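You operate a simulated robot arm through the tools that you are given. There is no shell and no other tool. Be economical: measure what you need, move in short steps, check, and stop when the job is done.

You run a simulated two-armed robot. Do the job below in one go: nothing can be reset, and whatever is moved stays where it is left.

TASK
Take the lid off the grease tin and lay it down on the top of the wall bench.
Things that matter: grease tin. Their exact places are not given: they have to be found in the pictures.

The check looks at the end state, three seconds after you hand in, the way a careful person would. Anything else that was tipped, shoved, dropped, spilled or broken makes it a failure. Lids that push on must go on centred and level and be pressed home; caps that screw on are set level and turned clockwise until they are tight.

THE ROBOT
Two 7-joint arms with two-finger parallel grippers on one trunk, on a base that drives. Base frame: it is fixed to the floor where the robot stands at the start and does not move with it; the origin is under the middle of the robot, x ahead of it, y to its left, z up; the surface under the hand at the start is at about z = 740. Lengths are in mm, angles in degrees, forces in N, time in s.
The left shoulder is at the start at [50, 177, 1029], the right one opposite. With the tool pointing down near the work surface each hand reaches from about 220 to 700 mm from the robot's upright axis, wherever it stands, measured 20 degrees to its own side. Payload 3.43 kg a hand.
Tool frame (each hand has its own): the origin (TCP) lies between the finger pads and is the grasp point; the fingertips stand 34 mm ahead of it; z points along the fingers, y is the line along which they close. Largest opening 128 mm; finger width 24, thickness 12; the body of the gripper, 48 by 130 mm, starts 96 mm behind the TCP.
Orientation is that of the tool frame in the base frame, as a unit quaternion [w, x, y, z]. With the fingers straight down and closing along the base's y, the tool's x points along the base's -x, its y along +y and its z along -z.

THE INTERFACE
- The arms move only by the tool drive_tool. It takes "left_deltas", "right_deltas" or both (then of equal length, played together; a hand with none holds still); each is a list of rows, each a list of 3 entries, a list of its own where there are three numbers: the shift along the base's x, y, z in mm, then the turn, a rotation vector about the base's x, y, z in degrees, then the opening, from 0 (shut) to 1 (fully open). In form: [[[dx, dy, dz], [wx, wy, wz], grip], ...]. A call has 1 to 12 rows; each row is the pose to reach, as a shift and turn from the pose commanded when the call began. Each row takes 0.2 s and may step no farther than 50 mm and 8.6 degrees from the row before; otherwise, or with a gripper value out of range, the whole call is refused. A pose out of reach is approached as far as the arm can. The call stops where the force on the tool passes 40 N (or 10 N more than at its start, if that is more) or the arm is blocked; 0.2 s more then pass. Each finger travels about 108 mm/s and halts on what it meets, pressing with about 24 N; the grip force reading is that of the motor and also rises with nothing between the fingers. The clock runs only during rows and for 0.2 s after the last one: add rows that repeat a pose to give the fingers time. It gives the time, the measured TCP pose, the force on the tool (base axes), the opening and the grip force at its end, in the units of the frame above (readings bear some noise), with the torque about the TCP (base axes, N m) and any sound that the robot's microphone picked up.
- Cameras (640 x 400 px; columns grow to the right, rows downward): "scene" is now at [154, -44.2, 1213.4]; the picture's right is [-0.45, -0.89, 0.00], its down [-0.32, 0.16, -0.93] and it looks along [0.83, -0.42, -0.36] (base axes); focal length 276 px, centre (320, 200). "left" rides on the left gripper at [76, 11, -160] in its tool frame; the picture's right is [-0.15, 0.99, 0.00], its down [-0.88, -0.13, -0.46] and it looks along [-0.45, -0.07, 0.89] (tool axes); focal length 234 px, centre (320, 200). "right" rides on the right gripper at [76, -11, -160] in its tool frame; the picture's right is [0.15, 0.99, 0.00], its down [-0.88, 0.13, -0.46] and it looks along [-0.45, 0.07, 0.89] (tool axes); focal length 234 px, centre (320, 200).
- grab_frame(camera): a new picture of that camera. No time passes.
- lift_body(by): slides the trunk up (or, below 0, down) by that many mm; the arms and the scene camera ride with it, the base frame stays. It gives what a move gives, with no picture.
- steer(legs): drives the robot by 1 to 6 legs, each [ahead, turn to the left] in mm and degrees, along the robot's own axes; the way and the turn of a leg run together, so that a leg with both is an arc; at most 1500 mm and 180 degrees a leg. The arms and the cameras ride along, it lands a little off, and it stops where it bumps. It gives what a move gives.
- head_to(pan, tilt): turns the head with the scene camera to pan (to the left, within 80 degrees either way) and tilt (down, from -29 to 69), counted from straight ahead of the robot. It gives what a move gives.
- probe_pixels(camera, pixels): there is no depth. For up to 12 entries [column, row, z] of the newest picture of that camera ("zoom" is the newest enlarged one), the place [x, y] in the base frame at which the ray of that pixel passes the height z, good to about 2 mm. No time passes.
- close_up(camera, box): a new picture of the part [left, top, right, bottom] of that camera's present view, enlarged. No time passes.
- job_done(): hands the job in; it is judged then, once.

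Work in short steps. Measure before you move; look again where a grasp or a placing could have gone wrong, and mend it. You have 80 turns and 62 pictures in all, those below and enlarged ones among them. Open the grippers and draw the arms clear of the work before you hand the job in, unless the task says otherwise; then end with one line.

The tools are called after "Request:" as a command line: name --argument value ..., lists and objects as JSON in quotes. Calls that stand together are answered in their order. drive_tool: Moves the arms, as the interface text tells. Its arguments: {"type":"object","properties":{"left_deltas":{"type":"array","items":{"type":"array"}},"right_deltas":{"type":"array","items":{"type":"array"}}},"required":[]} The other tools are called the same way: lift_body (by) slides the trunk up or down; steer (legs) drives the base; head_to (pan, tilt) turns the head that bears the scene camera; grab_frame (camera) takes a picture; probe_pixels (camera, pixels) gives the place at which the rays of pixels pass given heights; close_up (camera, box) takes an enlarged picture of a part of a camera's view; job_done () hands the job in.

At the start:

```text
time: 0.0
left_ee_pos: [440.6, 9.4, 1087.1]
left_tcp_rot: [0.0, -0.001, 1.0, 0.001]
left_force: [-0.9, 0.3, -0.6]
left_torque: [0.01, -0.02, -0.03]
left_grip_width: 128.0
left_gripper_force: 0.0
right_ee_pos: [443.4, -418.0, 1053.2]
right_tcp_rot: [0.0, 0.001, 1.0, 0.0]
right_force: [0.3, 0.3, -1.1]
right_torque: [0.0, 0.0, 0.0]
right_grip_width: 128.0
right_gripper_force: 0.1
trunk travel left (down, up): [-200.0, 201.0]
robot x, y, heading: [-1.2, -0.1, 0.0]
head pan, tilt: [-26.7, 21.0]
```

scene: 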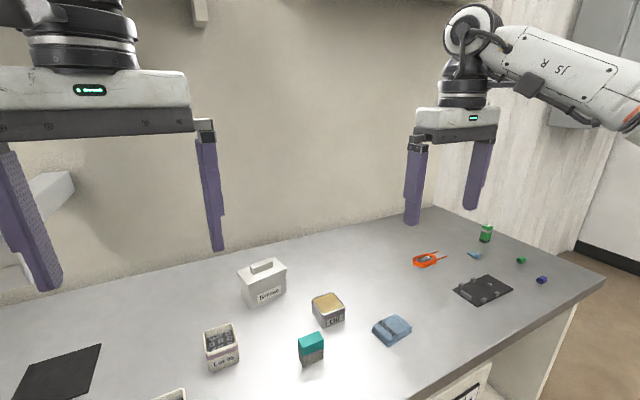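
right: 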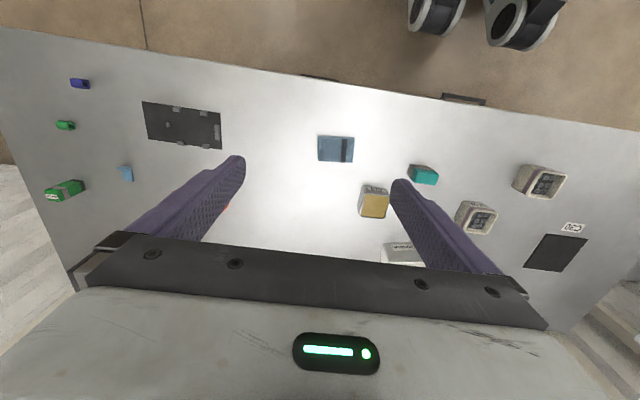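
left: 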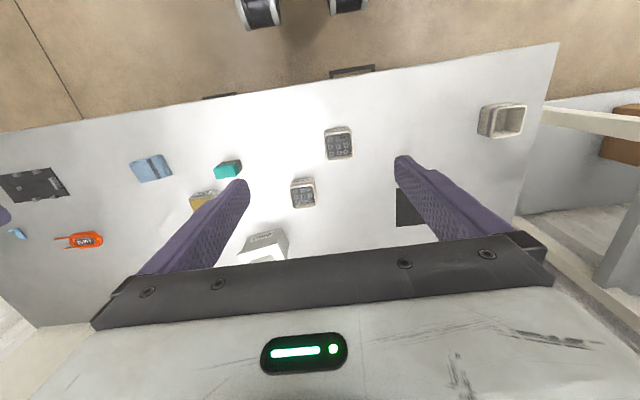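

The scene shows several tins near (262,282), (220,345), (328,308); I enlarge to read labels.

Request:
close_up --camera "scene" --box '[190, 240, 430, 390]'

Request:
head_to --pan 0 --tilt 35

Request:
grab_frame --camera "scene"

```text
2.67 times, centred on (310, 315) of scene
```

zoom: 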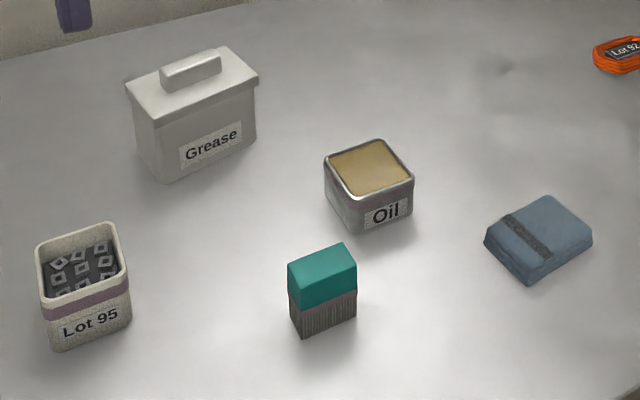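

```text
time: 0.9
left_ee_pos: [439.6, 9.6, 1086.5]
left_tcp_rot: [0.0, 0.0, 1.0, 0.001]
left_force: [-0.2, 0.1, -0.3]
left_torque: [0.0, -0.01, -0.01]
left_grip_width: 128.0
left_gripper_force: 0.1
right_ee_pos: [442.2, -419.1, 1052.6]
right_tcp_rot: [0.0, 0.0, 1.0, -0.001]
right_force: [-0.2, -0.2, 0.5]
right_torque: [0.0, -0.02, -0.01]
right_grip_width: 128.0
right_gripper_force: 0.0
trunk travel left (down, up): [-200.0, 201.0]
robot x, y, heading: [-0.5, -4.3, -0.0]
head pan, tilt: [0.0, 35.0]
```

```text
57 pictures are left
```

scene: 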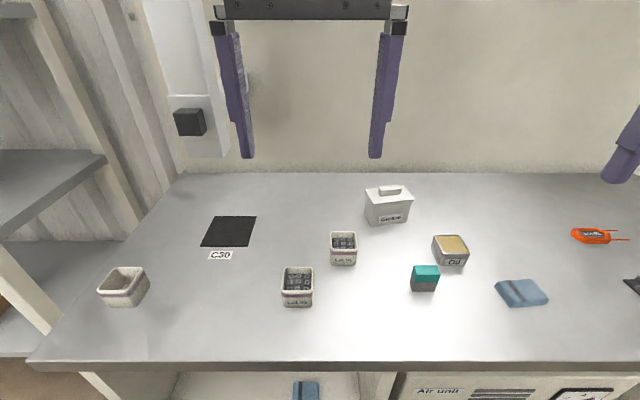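

The grease tin is at (388,205). I'll check the surroundings, to be sure which surface is the wall bench, and enlarge the tin.

Request:
close_up --camera "scene" --box '[328, 170, 448, 245]'

Request:
probe_pixels --camera "zoom" --pixels '[[230, 295, 740], [430, 275, 740], [190, 115, 850], [420, 85, 850], [220, 150, 850], [450, 130, 850], [280, 90, 860], [380, 85, 860]]'

Request:
head_to --pan 75 --tilt 25

Request:
grab_frame --camera "scene"

Request:
head_to --pan -75 --tilt 25

Request:
grab_frame --camera "scene"

```text
5.33 times, centred on (388, 208) of scene
```

zoom: 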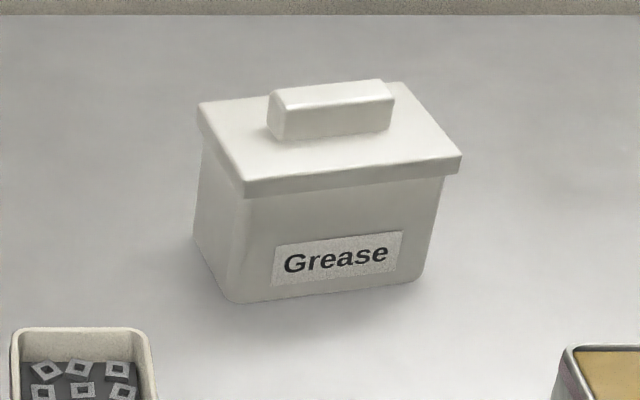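

```text
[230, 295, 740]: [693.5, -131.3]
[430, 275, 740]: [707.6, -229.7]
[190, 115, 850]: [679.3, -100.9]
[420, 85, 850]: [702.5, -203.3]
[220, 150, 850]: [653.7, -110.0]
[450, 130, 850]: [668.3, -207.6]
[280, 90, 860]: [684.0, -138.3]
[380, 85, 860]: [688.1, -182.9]
```

```text
time: 2.4
left_ee_pos: [440.1, 8.7, 1087.0]
left_tcp_rot: [-0.001, 0.0, 1.0, 0.0]
left_force: [-0.8, 0.8, -0.1]
left_torque: [0.01, 0.03, 0.01]
left_grip_width: 127.8
left_gripper_force: 0.2
right_ee_pos: [441.9, -417.0, 1053.2]
right_tcp_rot: [-0.001, 0.0, 1.0, 0.0]
right_force: [0.5, -0.3, 0.6]
right_torque: [-0.01, 0.02, 0.01]
right_grip_width: 128.0
right_gripper_force: 0.1
trunk travel left (down, up): [-200.0, 201.0]
robot x, y, heading: [1.2, -3.2, 0.1]
head pan, tilt: [75.0, 25.0]
```

```text
55 pictures are left
```

scene: 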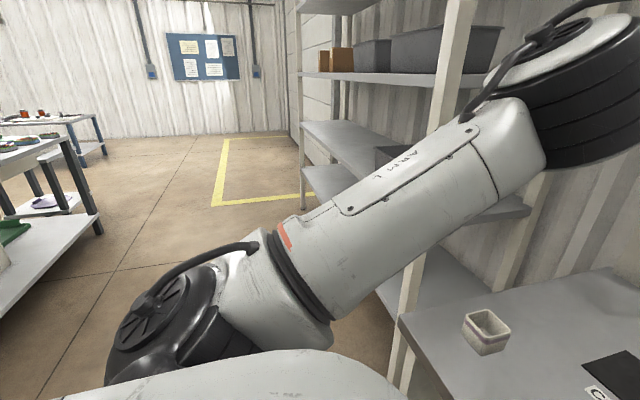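

```text
time: 4.7
left_ee_pos: [439.1, 9.4, 1086.9]
left_tcp_rot: [0.0, 0.0, 1.0, 0.0]
left_force: [1.1, -0.5, 0.7]
left_torque: [0.02, -0.02, 0.04]
left_grip_width: 128.1
left_gripper_force: 0.0
right_ee_pos: [442.8, -419.1, 1052.8]
right_tcp_rot: [0.0, 0.001, 1.0, 0.001]
right_force: [0.0, -0.4, -0.2]
right_torque: [0.0, 0.02, 0.01]
right_grip_width: 128.3
right_gripper_force: 0.0
trunk travel left (down, up): [-200.0, 201.0]
robot x, y, heading: [1.7, 0.4, 0.0]
head pan, tilt: [-75.0, 25.0]
```

```text
54 pictures are left
```

scene: 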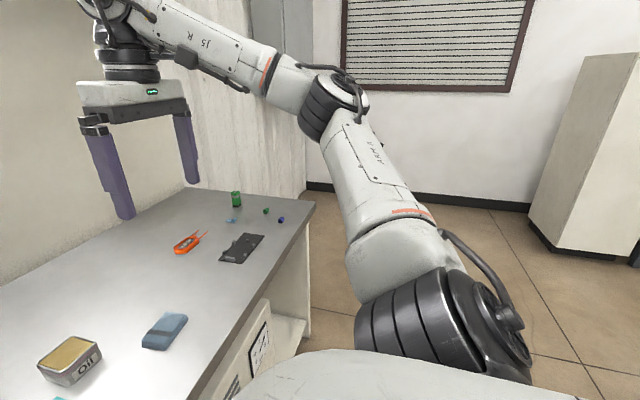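

All other tables are far off, so the bench in front of me, against the wall, is the wall bench. I move the right hand nearer to the tin (about [690,-155]) for a better look, left hand aside.

Request:
drive_tool --left_deltas '[[[0, 40, 0], [0, 0, 0], 1], [[0, 80, 0], [0, 0, 0], 1], [[0, 120, 0], [0, 0, 0], 1], [[0, 160, 0], [0, 0, 0], 1], [[0, 200, 0], [0, 0, 0], 1], [[0, 200, 0], [0, 0, 0], 1]]' --right_deltas '[[[0, 40, 0], [0, 0, 0], 1], [[0, 80, 0], [0, 0, 0], 1], [[15, 120, 0], [0, 0, 0], 1], [[35, 160, 0], [0, 0, 0], 1], [[60, 200, 0], [0, 0, 0], 1], [[80, 240, 0], [0, 0, 0], 1]]'

Request:
grab_frame --camera "right"

Request:
head_to --pan -8 --tilt 35

Request:
grab_frame --camera "scene"

```text
time: 6.1
left_ee_pos: [441.1, 209.3, 1084.6]
left_tcp_rot: [-0.001, 0.0, 1.0, -0.001]
left_force: [-0.1, 0.4, 0.0]
left_torque: [-0.03, -0.02, -0.02]
left_grip_width: 127.9
left_gripper_force: 0.1
right_ee_pos: [522.3, -177.9, 1051.0]
right_tcp_rot: [0.0, 0.002, 1.0, 0.0]
right_force: [-0.2, -0.3, -0.2]
right_torque: [0.03, 0.01, 0.01]
right_grip_width: 128.3
right_gripper_force: 0.0
trunk travel left (down, up): [-200.0, 201.0]
robot x, y, heading: [0.0, 2.1, -0.0]
head pan, tilt: [-75.0, 25.0]
```

```text
53 pictures are left
```

right: 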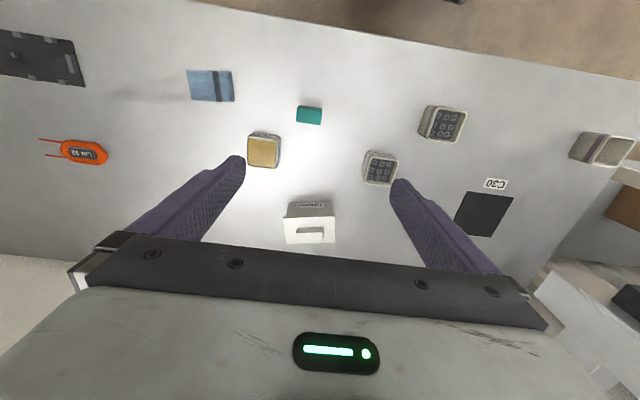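

```text
time: 7.5
left_ee_pos: [440.3, 209.5, 1085.5]
left_tcp_rot: [-0.001, -0.001, 1.0, 0.0]
left_force: [0.1, 0.0, -0.5]
left_torque: [0.02, 0.02, -0.02]
left_grip_width: 128.0
left_gripper_force: 0.0
right_ee_pos: [521.9, -179.0, 1050.5]
right_tcp_rot: [0.0, 0.0, 1.0, 0.0]
right_force: [-0.2, 0.1, -0.3]
right_torque: [-0.01, 0.0, 0.03]
right_grip_width: 127.9
right_gripper_force: 0.1
trunk travel left (down, up): [-200.0, 201.0]
robot x, y, heading: [-1.3, 1.9, -0.1]
head pan, tilt: [-8.0, 35.0]
```

```text
52 pictures are left
```

scene: 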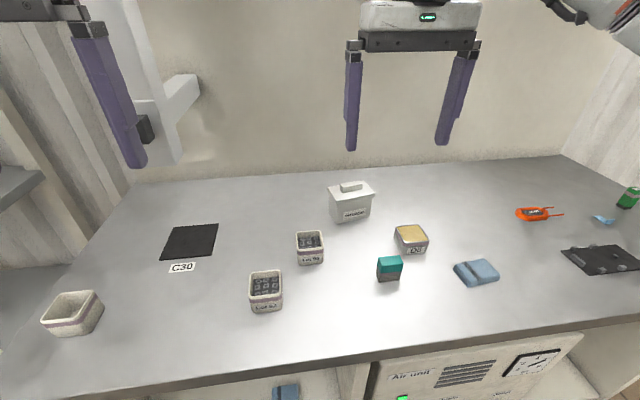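

Enlarge the tin in both cameras to triangulate the handle.

Request:
close_up --camera "right" --box '[260, 190, 360, 252]'

Request:
probe_pixels --camera "zoom" --pixels '[[250, 235, 860], [420, 235, 860], [250, 235, 840], [420, 235, 840], [320, 255, 850], [320, 255, 830]]'

Request:
close_up --camera "scene" --box '[302, 170, 402, 232]'

```text
6.40 times, centred on (310, 221) of right
```

zoom: 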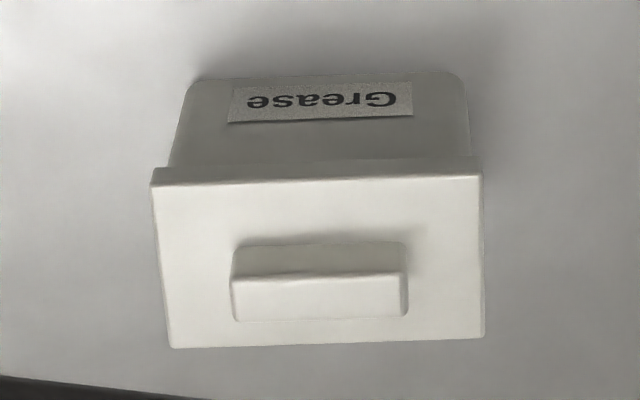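

```text
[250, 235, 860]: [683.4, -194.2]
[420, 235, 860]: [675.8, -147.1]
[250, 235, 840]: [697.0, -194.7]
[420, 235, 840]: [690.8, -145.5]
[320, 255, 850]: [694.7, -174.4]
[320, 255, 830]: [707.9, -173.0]
```

```text
6.40 times, centred on (352, 201) of scene
```

zoom: 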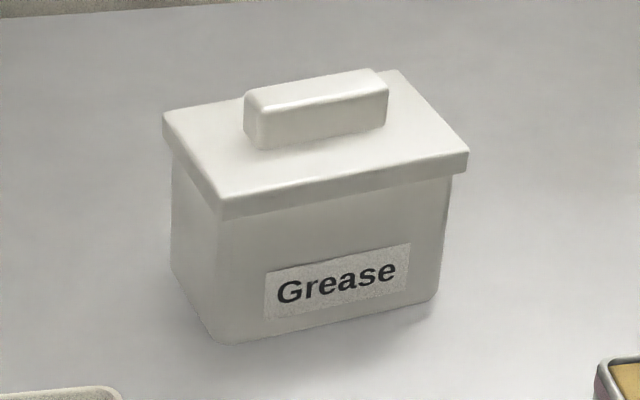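

Triangulate the lid's front corners and the handle's top front edge at several heights.

Request:
probe_pixels --camera "zoom" --pixels '[[220, 198, 820], [220, 198, 850], [468, 152, 820], [468, 152, 850], [262, 112, 840], [262, 112, 870], [388, 94, 840], [388, 94, 870], [225, 343, 740], [435, 300, 740]]'

Request:
probe_pixels --camera "right" --pixels '[[335.3, 216.6, 820], [335.3, 216.6, 850], [283.75, 218.2, 820], [283.75, 218.2, 850], [323.6, 232.7, 840], [323.6, 232.7, 870], [296.4, 234, 840], [296.4, 234, 870]]'

```text
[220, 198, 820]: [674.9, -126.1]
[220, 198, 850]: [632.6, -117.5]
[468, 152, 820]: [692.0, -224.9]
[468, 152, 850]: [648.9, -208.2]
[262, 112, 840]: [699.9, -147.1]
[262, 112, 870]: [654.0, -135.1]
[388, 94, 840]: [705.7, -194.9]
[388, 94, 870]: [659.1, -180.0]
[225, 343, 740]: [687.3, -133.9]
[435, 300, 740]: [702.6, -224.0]
```

```text
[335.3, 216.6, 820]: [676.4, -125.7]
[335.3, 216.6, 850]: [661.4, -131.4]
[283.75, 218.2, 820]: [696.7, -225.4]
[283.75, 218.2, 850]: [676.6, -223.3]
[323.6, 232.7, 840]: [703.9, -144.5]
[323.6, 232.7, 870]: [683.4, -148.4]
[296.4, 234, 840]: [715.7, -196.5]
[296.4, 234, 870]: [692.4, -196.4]
```

Lid top is at z≈819, handle top ≈837, handle centre ≈[716,-170], long axis turned about 10°. That is slightly beyond 700 mm reach, so I check the bench's front edge before driving a little closer.

Request:
probe_pixels --camera "scene" --pixels '[[360, 355, 740], [480, 338, 740], [140, 384, 740], [390, 270, 770], [300, 165, 740]]'

Request:
steer --legs '[[60, 0]]'

```text
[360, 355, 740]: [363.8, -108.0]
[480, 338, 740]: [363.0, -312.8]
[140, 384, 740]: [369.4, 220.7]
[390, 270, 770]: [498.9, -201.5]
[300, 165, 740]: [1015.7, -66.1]
```

```text
time: 8.5
left_ee_pos: [499.6, 209.6, 1086.4]
left_tcp_rot: [0.0, 0.0, 1.0, 0.0]
left_force: [-0.9, 0.6, 0.2]
left_torque: [-0.05, 0.01, -0.01]
left_grip_width: 127.8
left_gripper_force: 0.0
right_ee_pos: [583.0, -179.2, 1051.7]
right_tcp_rot: [0.0, 0.0, 1.0, 0.0]
right_force: [0.4, -0.6, -0.7]
right_torque: [-0.04, 0.01, 0.01]
right_grip_width: 128.1
right_gripper_force: 0.1
trunk travel left (down, up): [-200.0, 201.0]
robot x, y, heading: [60.3, 2.6, -0.0]
head pan, tilt: [-8.0, 35.0]
```

Drove cleanly. Now bring the right hand over the handle at z≈930, turned +10.3° about z.

Request:
drive_tool --right_deltas '[[[30, 2, -20], [0, 0, 3], 1], [[60, 5, -40], [0, 0, 6], 0.8], [[90, 7, -60], [0, 0, 9], 0.7], [[115, 9, -85], [0, 0, 10.3], 0.7], [[133, 9, -120], [0, 0, 10.3], 0.7], [[133, 9, -120], [0, 0, 10.3], 0.7]]'

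Request:
grab_frame --camera "right"

Request:
grab_frame --camera "scene"

```text
time: 9.9
left_ee_pos: [499.6, 208.8, 1086.0]
left_tcp_rot: [0.0, 0.001, 1.0, 0.0]
left_force: [-0.9, -0.5, 0.3]
left_torque: [0.01, 0.01, 0.02]
left_grip_width: 128.1
left_gripper_force: 0.1
right_ee_pos: [697.4, -166.8, 930.9]
right_tcp_rot: [0.002, -0.089, 0.996, 0.0]
right_force: [-0.1, 0.1, 0.5]
right_torque: [0.01, -0.02, -0.03]
right_grip_width: 89.2
right_gripper_force: 0.0
right hand out of reach, approached as far as the arm can: row 4, 5, 6
trunk travel left (down, up): [-200.0, 201.0]
robot x, y, heading: [60.2, 1.0, -0.2]
head pan, tilt: [-8.0, 35.0]
```

```text
49 pictures are left
```

right: 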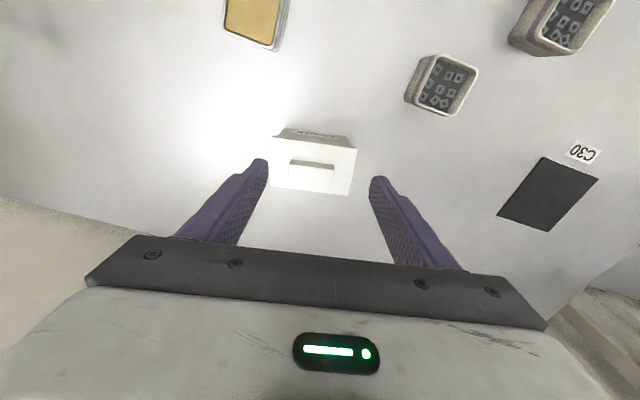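

```text
48 pictures are left
```

scene: 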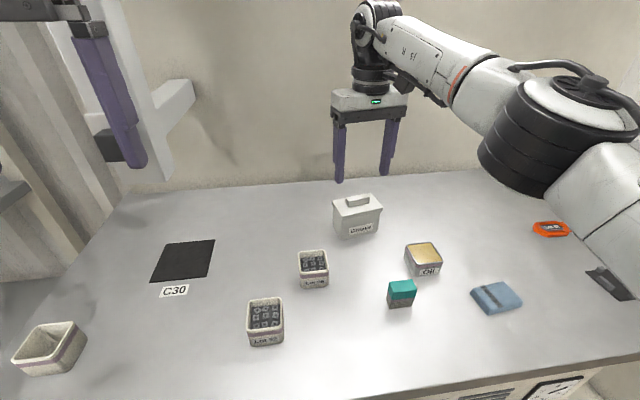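

The arm is ~20 mm short; alignment looks right (handle slope ≈ the camera's own yaw). I drive 70 mm further ahead.

Request:
steer --legs '[[70, 0]]'

Request:
close_up --camera "right" --box '[220, 100, 420, 225]'

```text
time: 10.7
left_ee_pos: [506.6, 207.0, 1086.4]
left_tcp_rot: [-0.001, 0.0, 1.0, -0.001]
left_force: [-0.5, -0.1, -0.3]
left_torque: [-0.02, 0.01, 0.02]
left_grip_width: 127.9
left_gripper_force: 0.2
right_ee_pos: [701.5, -169.6, 932.4]
right_tcp_rot: [0.002, -0.089, 0.996, -0.001]
right_force: [0.1, -0.6, 0.2]
right_torque: [-0.01, -0.01, 0.01]
right_grip_width: 89.5
right_gripper_force: 0.1
trunk travel left (down, up): [-200.0, 201.0]
robot x, y, heading: [63.3, -3.1, -0.1]
head pan, tilt: [-8.0, 35.0]
stopped in leg 1: the robot was blocked; the commanded pose is now the measured one
```

```text
3.20 times, centred on (320, 162) of right
```

zoom: 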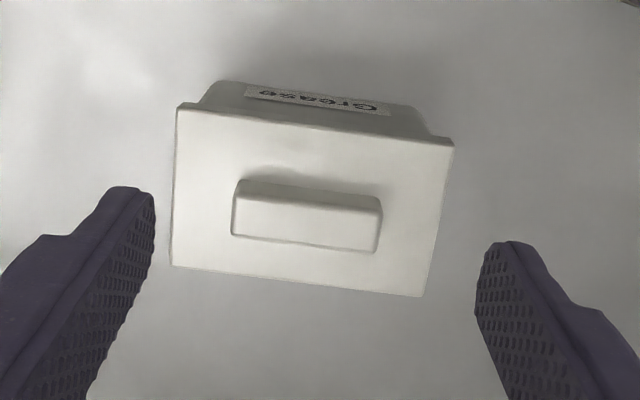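

The base is against the bench. I re-measure the handle in this view; the remaining reach I'll gain by leaning the tool about its closing axis.

Request:
probe_pixels --camera "zoom" --pixels '[[306, 223, 837], [236, 195, 837], [382, 210, 837], [375, 252, 837], [232, 235, 837], [178, 105, 819], [453, 140, 819], [422, 295, 819], [170, 265, 819]]'

Request:
drive_tool --right_deltas '[[[5, 0, 0], [0.7, -3.9, 0], 0.7], [[10, 0, 0], [1.4, -7.9, 0], 0.7], [[15, 0, -10], [2.1, -11.8, 0], 0.7], [[15, 0, -20], [2.1, -11.8, 0], 0.7]]'

```text
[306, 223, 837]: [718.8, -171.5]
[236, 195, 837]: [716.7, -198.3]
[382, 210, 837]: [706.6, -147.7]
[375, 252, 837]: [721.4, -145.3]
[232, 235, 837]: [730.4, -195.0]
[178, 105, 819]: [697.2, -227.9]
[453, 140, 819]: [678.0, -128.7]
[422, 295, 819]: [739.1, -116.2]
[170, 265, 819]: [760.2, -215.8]
```

```text
time: 11.7
left_ee_pos: [505.4, 206.0, 1086.0]
left_tcp_rot: [0.0, 0.0, 1.0, 0.0]
left_force: [0.3, 0.3, -0.3]
left_torque: [0.0, -0.01, 0.02]
left_grip_width: 128.1
left_gripper_force: 0.1
right_ee_pos: [718.4, -170.4, 911.1]
right_tcp_rot: [0.107, -0.087, 0.99, 0.01]
right_force: [-0.6, -0.1, 0.3]
right_torque: [0.0, 0.0, -0.01]
right_grip_width: 89.4
right_gripper_force: 0.1
trunk travel left (down, up): [-200.0, 201.0]
robot x, y, heading: [67.1, -2.9, -0.2]
head pan, tilt: [-8.0, 35.0]
```

Now reach is fine (718,-170,911 tilted 11.8°). Handle centre measured (719,-172,828); descend to TCP (713,-173,858) so tips stop ~3 mm above the lid plate.

Request:
drive_tool --right_deltas '[[[-5, -2.6, -20], [0, 0, 0], 0.7], [[-5, -2.6, -38], [0, 0, 0], 0.7], [[-5, -2.6, -52], [0, 0, 0], 0.7], [[-5, -2.6, -52], [0, 0, 0], 0.7]]'

Request:
close_up --camera "right" --box '[220, 100, 420, 225]'

Request:
close_up --camera "scene" --box '[280, 140, 440, 240]'

```text
time: 12.7
left_ee_pos: [506.1, 206.0, 1087.0]
left_tcp_rot: [-0.001, 0.001, 1.0, 0.0]
left_force: [0.5, 0.0, -0.2]
left_torque: [-0.03, -0.01, 0.02]
left_grip_width: 128.1
left_gripper_force: 0.1
right_ee_pos: [713.6, -173.5, 859.7]
right_tcp_rot: [0.106, -0.088, 0.99, 0.009]
right_force: [0.4, 0.3, 0.2]
right_torque: [0.01, 0.01, -0.02]
right_grip_width: 89.5
right_gripper_force: 0.1
trunk travel left (down, up): [-200.0, 201.0]
robot x, y, heading: [62.8, -1.6, -0.2]
head pan, tilt: [-8.0, 35.0]
```

```text
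3.20 times, centred on (320, 162) of right
```

zoom: 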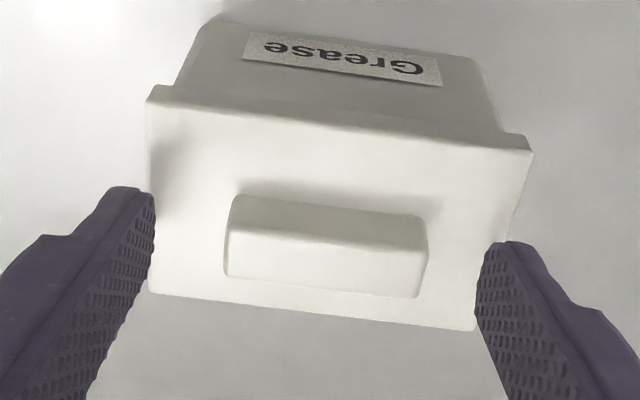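

```text
4.00 times, centred on (360, 190) of scene
```

zoom: 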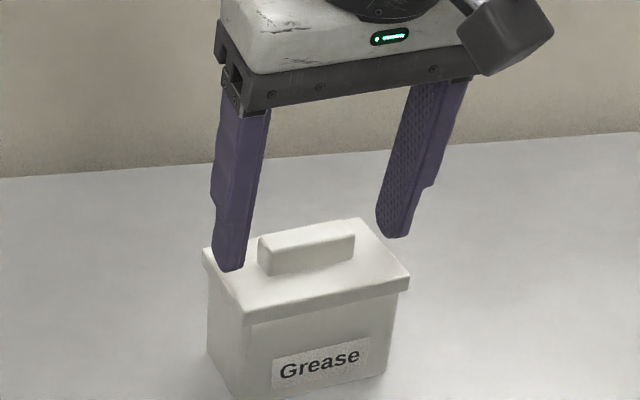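

Fingers straddle the handle. Check that the tip line matches the handle line, using the scene zoom's left tip (228,268) and handle.

Request:
probe_pixels --camera "zoom" --pixels '[[215, 262, 827], [242, 268, 827], [380, 228, 827], [408, 236, 827], [270, 272, 819], [354, 255, 819]]'

Request:
probe_pixels --camera "right" --pixels '[[320, 176, 837], [291, 171, 837], [352, 178, 837]]'

```text
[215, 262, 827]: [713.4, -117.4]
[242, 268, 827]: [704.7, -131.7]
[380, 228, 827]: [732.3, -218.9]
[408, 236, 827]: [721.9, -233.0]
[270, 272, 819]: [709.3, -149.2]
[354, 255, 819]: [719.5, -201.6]
```

```text
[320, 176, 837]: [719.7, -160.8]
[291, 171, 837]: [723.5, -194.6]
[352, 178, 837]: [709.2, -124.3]
```

Within a few mm. Close on the handle.

Request:
drive_tool --right_deltas '[[[0, 0, 0], [0, 0, 0], 0.5], [[0, 0, 0], [0, 0, 0], 0.3], [[0, 0, 0], [0, 0, 0], 0.15], [[0, 0, 0], [0, 0, 0], 0.15], [[0, 0, 0], [0, 0, 0], 0.15]]'

Request:
close_up --camera "scene" --box '[280, 140, 440, 240]'

```text
time: 13.9
left_ee_pos: [506.6, 206.4, 1086.1]
left_tcp_rot: [0.0, 0.0, 1.0, 0.0]
left_force: [0.8, 0.2, -0.1]
left_torque: [-0.01, 0.0, 0.02]
left_grip_width: 127.8
left_gripper_force: 0.0
right_ee_pos: [712.9, -173.0, 860.8]
right_tcp_rot: [0.105, -0.088, 0.99, 0.008]
right_force: [-0.2, 0.8, -0.2]
right_torque: [-0.03, 0.01, -0.02]
right_grip_width: 53.4
right_gripper_force: 23.5
trunk travel left (down, up): [-200.0, 201.0]
robot x, y, heading: [62.5, -4.7, -0.1]
head pan, tilt: [-8.0, 35.0]
heard: snap
```

```text
4.00 times, centred on (360, 190) of scene
```

zoom: 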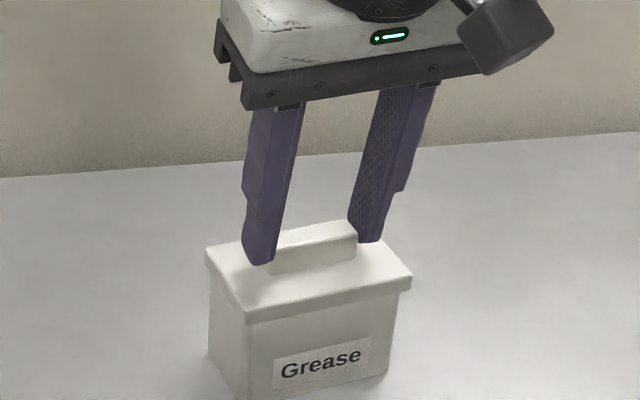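

Gripped at 53 mm with 23.5 N (a snap was heard). Lift slowly by 12 mm and look.

Request:
drive_tool --right_deltas '[[[0, 0, 2], [0, 0, 0], 0.1], [[0, 0, 5], [0, 0, 0], 0.1], [[0, 0, 8], [0, 0, 0], 0.1], [[0, 0, 12], [0, 0, 0], 0.1]]'

Request:
close_up --camera "scene" --box '[280, 140, 440, 240]'

```text
time: 14.9
left_ee_pos: [506.4, 206.2, 1084.4]
left_tcp_rot: [-0.001, 0.0, 1.0, -0.001]
left_force: [-0.6, 0.4, 0.0]
left_torque: [0.0, -0.01, -0.04]
left_grip_width: 128.0
left_gripper_force: 0.0
right_ee_pos: [714.0, -172.2, 872.2]
right_tcp_rot: [0.105, -0.087, 0.991, 0.009]
right_force: [-0.3, 0.2, -0.6]
right_torque: [-0.03, -0.01, 0.02]
right_grip_width: 53.4
right_gripper_force: 23.5
trunk travel left (down, up): [-200.0, 201.0]
robot x, y, heading: [65.8, -0.4, -0.3]
head pan, tilt: [-8.0, 35.0]
```

```text
4.00 times, centred on (360, 190) of scene
```

zoom: 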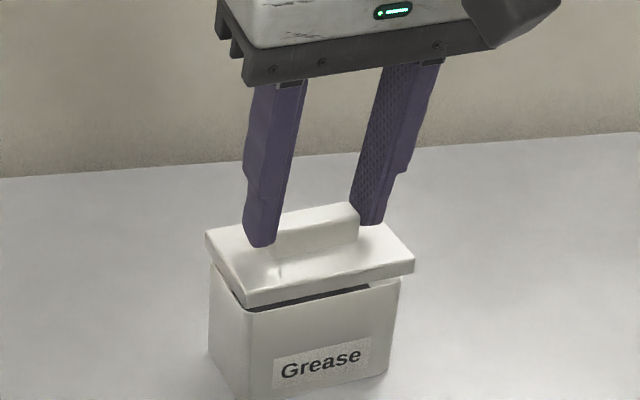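

The lid came free and the tin stayed put. Lift further and look for a clear spot on the bench to the right of the tin.

Request:
drive_tool --right_deltas '[[[0, 0, 20], [0, 0, 0], 0.1], [[0, 0, 40], [0, 0, 0], 0.1], [[0, 0, 60], [0, 0, 0], 0.1], [[0, 0, 75], [0, 0, 0], 0.1]]'

Request:
grab_frame --camera "scene"

Request:
probe_pixels --camera "scene" --pixels '[[423, 245, 780], [445, 272, 740], [536, 230, 740], [470, 220, 740], [470, 200, 740], [270, 210, 740], [215, 240, 740], [485, 285, 745]]'

```text
time: 15.9
left_ee_pos: [506.3, 205.7, 1085.6]
left_tcp_rot: [0.0, 0.0, 1.0, 0.0]
left_force: [0.4, 0.9, 0.1]
left_torque: [0.01, 0.04, 0.01]
left_grip_width: 128.0
left_gripper_force: 0.1
right_ee_pos: [712.5, -173.9, 947.8]
right_tcp_rot: [0.106, -0.088, 0.99, 0.01]
right_force: [0.2, -0.5, 0.2]
right_torque: [0.0, -0.02, -0.02]
right_grip_width: 53.6
right_gripper_force: 23.6
trunk travel left (down, up): [-200.0, 201.0]
robot x, y, heading: [63.4, -0.8, -0.2]
head pan, tilt: [-8.0, 35.0]
```

```text
42 pictures are left
```

scene: 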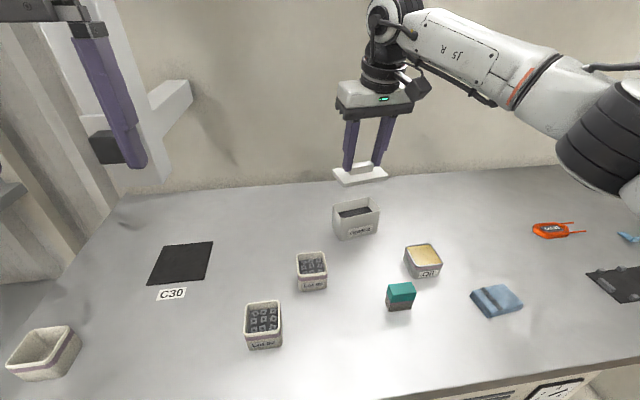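

```text
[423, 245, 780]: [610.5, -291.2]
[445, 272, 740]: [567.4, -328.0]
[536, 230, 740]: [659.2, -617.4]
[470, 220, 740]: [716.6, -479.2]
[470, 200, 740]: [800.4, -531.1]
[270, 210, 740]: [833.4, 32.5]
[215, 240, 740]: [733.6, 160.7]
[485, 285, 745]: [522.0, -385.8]
```

Clear area between oil tin (610,-291) and orange tool (y≈-617): place the lid at about (655,-440). Carry it at height.

Request:
drive_tool --right_deltas '[[[-10, -40, 0], [0, 0, 0], 0.1], [[-19, -80, 0], [0, 0, 0], 0.1], [[-28, -120, 0], [0, 0, 0], 0.1], [[-37, -160, 0], [0, 0, 0], 0.1], [[-46, -200, 0], [0, 0, 0], 0.1], [[-56, -240, 0], [0, 0, 0], 0.1], [[-60, -267, 0], [0, 0, 0], 0.1], [[-60, -267, -40], [0, 0, 0], 0.1], [[-60, -267, -80], [0, 0, 0], 0.1], [[-60, -267, -115], [0, 0, 0], 0.1]]'

Request:
head_to --pan -30 --tilt 35

Request:
grab_frame --camera "scene"

Request:
grab_frame --camera "right"

```text
time: 18.1
left_ee_pos: [506.2, 207.2, 1087.2]
left_tcp_rot: [0.0, -0.001, 1.0, 0.0]
left_force: [0.1, -0.2, 0.3]
left_torque: [0.0, -0.03, -0.01]
left_grip_width: 127.9
left_gripper_force: 0.1
right_ee_pos: [630.7, -410.6, 933.0]
right_tcp_rot: [0.106, -0.086, 0.991, 0.008]
right_force: [-0.9, 0.3, 0.4]
right_torque: [-0.04, -0.02, 0.0]
right_grip_width: 53.7
right_gripper_force: 23.4
right hand out of reach, approached as far as the arm can: row 6, 7, 8, 9, 10
trunk travel left (down, up): [-200.0, 201.0]
robot x, y, heading: [68.1, -3.1, -0.1]
head pan, tilt: [-8.0, 35.0]
```

```text
time: 18.9
left_ee_pos: [506.1, 206.3, 1085.6]
left_tcp_rot: [-0.001, 0.0, 1.0, 0.0]
left_force: [0.8, -0.7, -0.5]
left_torque: [-0.02, -0.01, -0.03]
left_grip_width: 128.2
left_gripper_force: 0.0
right_ee_pos: [631.4, -409.5, 931.8]
right_tcp_rot: [0.106, -0.086, 0.991, 0.008]
right_force: [-0.3, 0.8, -0.7]
right_torque: [-0.02, 0.0, 0.01]
right_grip_width: 53.3
right_gripper_force: 23.8
trunk travel left (down, up): [-200.0, 201.0]
robot x, y, heading: [63.0, -3.6, -0.1]
head pan, tilt: [-30.0, 35.0]
```

```text
41 pictures are left
```

scene: 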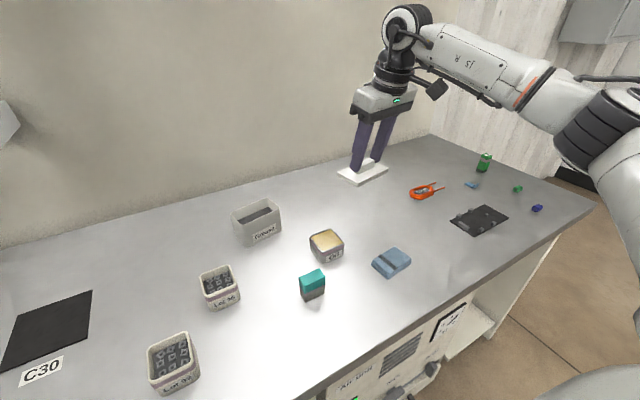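

```text
40 pictures are left
```

right: 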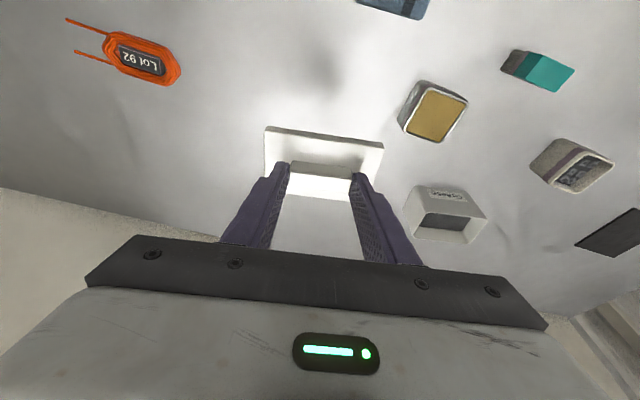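

The hand was held at the reach limit (631,-410,932). I step back a little to find out what the commanded pose is, both outcomes being clear of objects.

Request:
drive_tool --right_deltas '[[[-10, 8, 20], [0, 0, 0], 0.1], [[-20, 15, 40], [0, 0, 0], 0.1], [[-30, 20, 60], [0, 0, 0], 0.1], [[-30, 20, 60], [0, 0, 0], 0.1]]'

Request:
probe_pixels --camera "scene" --pixels '[[396, 247, 760], [411, 262, 760], [372, 262, 760], [343, 235, 785], [325, 230, 785], [411, 192, 745], [345, 262, 740]]'

```text
time: 19.9
left_ee_pos: [505.2, 205.6, 1086.1]
left_tcp_rot: [-0.001, 0.0, 1.0, 0.0]
left_force: [0.5, 0.8, 0.5]
left_torque: [-0.03, 0.02, 0.0]
left_grip_width: 128.1
left_gripper_force: 0.0
right_ee_pos: [601.3, -387.7, 992.5]
right_tcp_rot: [0.106, -0.088, 0.99, 0.01]
right_force: [-0.1, 0.3, -0.6]
right_torque: [0.02, 0.01, 0.04]
right_grip_width: 53.8
right_gripper_force: 23.7
trunk travel left (down, up): [-200.0, 201.0]
robot x, y, heading: [63.3, -3.5, -0.1]
head pan, tilt: [-30.0, 35.0]
```

```text
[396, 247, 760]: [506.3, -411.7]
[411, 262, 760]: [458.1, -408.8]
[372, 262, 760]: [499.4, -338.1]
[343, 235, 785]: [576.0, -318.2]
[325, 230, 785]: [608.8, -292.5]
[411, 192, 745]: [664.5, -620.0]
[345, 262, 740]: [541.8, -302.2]
```

The commanded pose equals the measured one. Go to (605,-425) and descend to z≈815 (lid underside still above the bench).

Request:
drive_tool --right_deltas '[[[4, -25, -10], [0, 0, 0], 0.1], [[4, -37, -40], [0, 0, 0], 0.1], [[4, -37, -80], [0, 0, 0], 0.1], [[4, -37, -120], [0, 0, 0], 0.1], [[4, -37, -150], [0, 0, 0], 0.1], [[4, -37, -177], [0, 0, 0], 0.1], [[4, -37, -177], [0, 0, 0], 0.1]]'

Request:
close_up --camera "scene" --box '[290, 120, 470, 232]'

Request:
grab_frame --camera "right"

```text
time: 21.6
left_ee_pos: [506.6, 206.0, 1084.6]
left_tcp_rot: [-0.001, -0.001, 1.0, 0.0]
left_force: [0.0, -0.5, 0.5]
left_torque: [-0.04, -0.01, 0.0]
left_grip_width: 128.1
left_gripper_force: 0.1
right_ee_pos: [603.4, -425.8, 814.8]
right_tcp_rot: [0.106, -0.088, 0.99, 0.008]
right_force: [-0.3, -0.5, 0.0]
right_torque: [-0.01, 0.01, -0.02]
right_grip_width: 53.6
right_gripper_force: 24.3
trunk travel left (down, up): [-200.0, 201.0]
robot x, y, heading: [64.0, 0.3, -0.1]
head pan, tilt: [-30.0, 35.0]
```

```text
3.56 times, centred on (380, 176) of scene
```

zoom: 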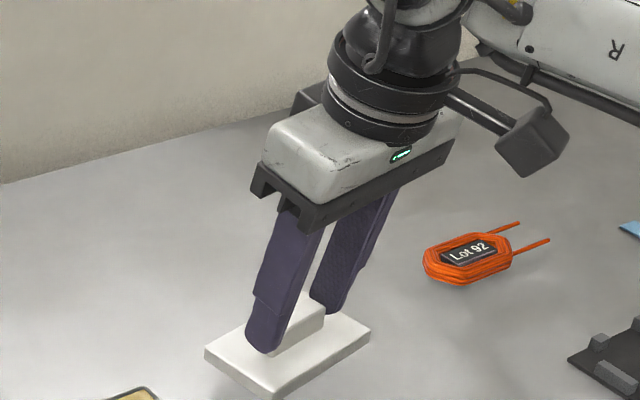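

```text
38 pictures are left
```

right: 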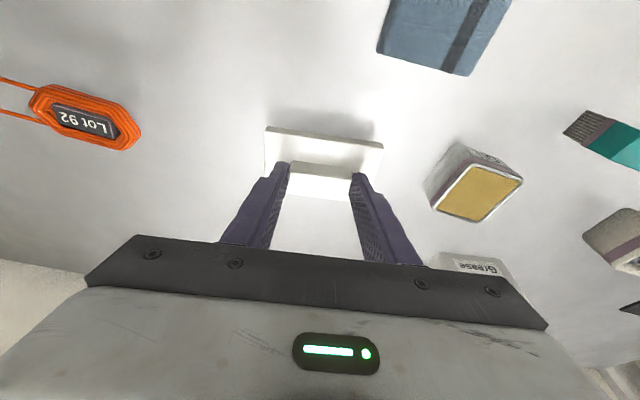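

The lid is level and clear of its neighbours. Lower in 3–4 mm steps, watching the force.

Request:
drive_tool --right_deltas '[[[0, 0, -4], [0, 0, 0], 0.1], [[0, 0, -8], [0, 0, 0], 0.1], [[0, 0, -12], [0, 0, 0], 0.1], [[0, 0, -15], [0, 0, 0], 0.1], [[0, 0, -15], [0, 0, 0], 0.1]]'

Request:
close_up --camera "scene" --box '[310, 190, 430, 265]'

```text
time: 22.8
left_ee_pos: [505.7, 206.6, 1085.4]
left_tcp_rot: [-0.001, 0.0, 1.0, 0.0]
left_force: [0.5, 0.0, 0.3]
left_torque: [0.02, 0.01, 0.02]
left_grip_width: 127.9
left_gripper_force: 0.0
right_ee_pos: [604.7, -425.7, 800.1]
right_tcp_rot: [0.106, -0.088, 0.99, 0.008]
right_force: [-0.4, -1.0, 0.3]
right_torque: [0.02, 0.01, 0.05]
right_grip_width: 53.4
right_gripper_force: 23.6
trunk travel left (down, up): [-200.0, 201.0]
robot x, y, heading: [66.0, -3.8, 0.0]
head pan, tilt: [-30.0, 35.0]
```

```text
5.33 times, centred on (370, 228) of scene
```

zoom: 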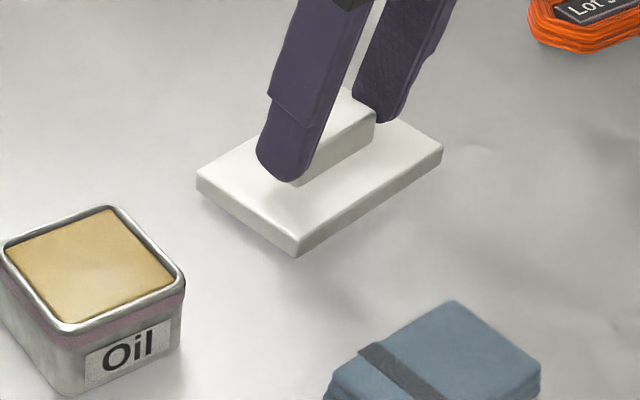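

No contact yet; continue down in 2 mm steps.

Request:
drive_tool --right_deltas '[[[0, 0, -2], [0, 0, 0], 0.1], [[0, 0, -4], [0, 0, 0], 0.1], [[0, 0, -5], [0, 0, 0], 0.1], [[0, 0, -6], [0, 0, 0], 0.1], [[0, 0, -6], [0, 0, 0], 0.1]]'

Request:
close_up --camera "scene" --box '[310, 190, 430, 265]'

```text
time: 23.9
left_ee_pos: [505.9, 207.3, 1086.5]
left_tcp_rot: [-0.001, 0.0, 1.0, -0.001]
left_force: [0.1, -0.6, 0.4]
left_torque: [0.01, 0.02, -0.01]
left_grip_width: 128.1
left_gripper_force: 0.1
right_ee_pos: [605.5, -425.2, 794.3]
right_tcp_rot: [0.107, -0.087, 0.99, 0.008]
right_force: [-1.1, 0.4, 2.3]
right_torque: [-0.07, -0.01, -0.04]
right_grip_width: 53.7
right_gripper_force: 23.5
trunk travel left (down, up): [-200.0, 201.0]
robot x, y, heading: [63.8, -3.1, 0.1]
head pan, tilt: [-30.0, 35.0]
```

```text
5.33 times, centred on (370, 228) of scene
```

zoom: 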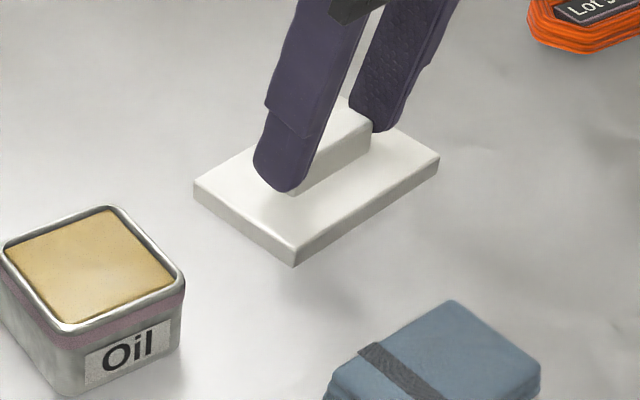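

Slight contact (Fz 2.3 N). A couple of mm more to seat it.

Request:
drive_tool --right_deltas '[[[0, 0, -1], [0, 0, 0], 0.1], [[0, 0, -1], [0, 0, 0], 0.1]]'

```text
time: 24.6
left_ee_pos: [506.2, 207.2, 1085.7]
left_tcp_rot: [0.0, 0.0, 1.0, 0.0]
left_force: [0.8, 0.0, 0.4]
left_torque: [0.0, -0.01, 0.01]
left_grip_width: 127.5
left_gripper_force: 0.0
right_ee_pos: [604.3, -425.1, 794.5]
right_tcp_rot: [0.108, -0.087, 0.99, 0.008]
right_force: [-0.3, -0.1, 8.4]
right_torque: [0.0, 0.03, 0.02]
right_grip_width: 53.5
right_gripper_force: 24.1
trunk travel left (down, up): [-200.0, 201.0]
robot x, y, heading: [66.7, -1.3, -0.2]
head pan, tilt: [-30.0, 35.0]
```

The lid rests on the bench (8 N, no more descent). Open and rise along the tool axis.

Request:
drive_tool --right_deltas '[[[0, 0, 0], [0, 0, 0], 0.5], [[0, 0, 0], [0, 0, 0], 0.65], [[0, 0, 1], [0, 0, 0], 0.65], [[-2, 0, 15], [0, 0, 0], 0.65], [[-8, 0, 45], [0, 0, 0], 0.65], [[-16, 0, 85], [0, 0, 0], 0.65], [[-30, 0, 130], [0, 0, 0], 0.8], [[-50, 0, 175], [0, 0, 0], 1], [[-70, 0, 215], [0, 0, 0], 1]]'

Request:
grab_frame --camera "scene"

Request:
close_up --camera "scene" --box '[210, 170, 430, 307]'

```text
time: 26.6
left_ee_pos: [504.8, 208.0, 1086.5]
left_tcp_rot: [-0.001, 0.0, 1.0, 0.001]
left_force: [0.5, -0.6, 0.7]
left_torque: [0.01, -0.02, -0.01]
left_grip_width: 128.1
left_gripper_force: 0.1
right_ee_pos: [532.9, -424.9, 1008.9]
right_tcp_rot: [0.106, -0.087, 0.99, 0.009]
right_force: [0.0, 0.0, -0.5]
right_torque: [0.0, -0.02, 0.02]
right_grip_width: 128.1
right_gripper_force: 0.0
trunk travel left (down, up): [-200.0, 201.0]
robot x, y, heading: [62.4, -1.2, -0.1]
head pan, tilt: [-30.0, 35.0]
```

```text
35 pictures are left
```

scene: 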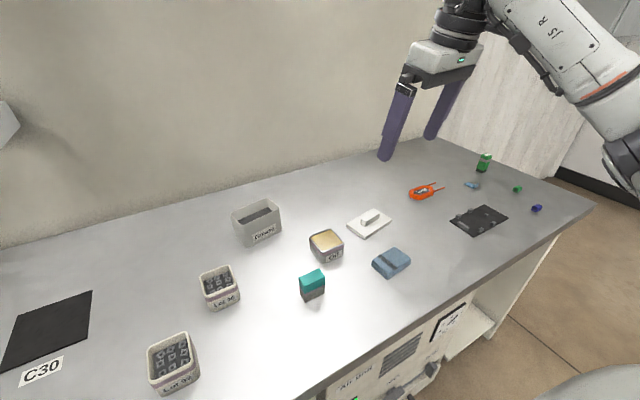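

```text
2.91 times, centred on (320, 238) of scene
```

zoom: 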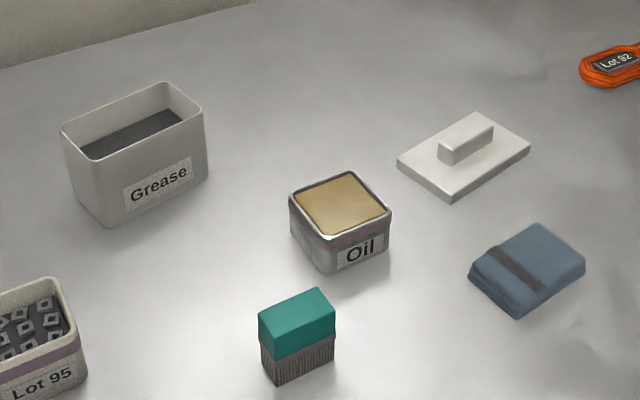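

The lid lies flat on the bench at (380,222), the tin stands open and nothing else has moved. Both grippers are open and clear, so I hand in.

Request:
job_done

```text
The job is handed in.
```

The grease tin's lid is off and lies flat on top of the wall bench, to the right of the oil tin, with nothing else disturbed.
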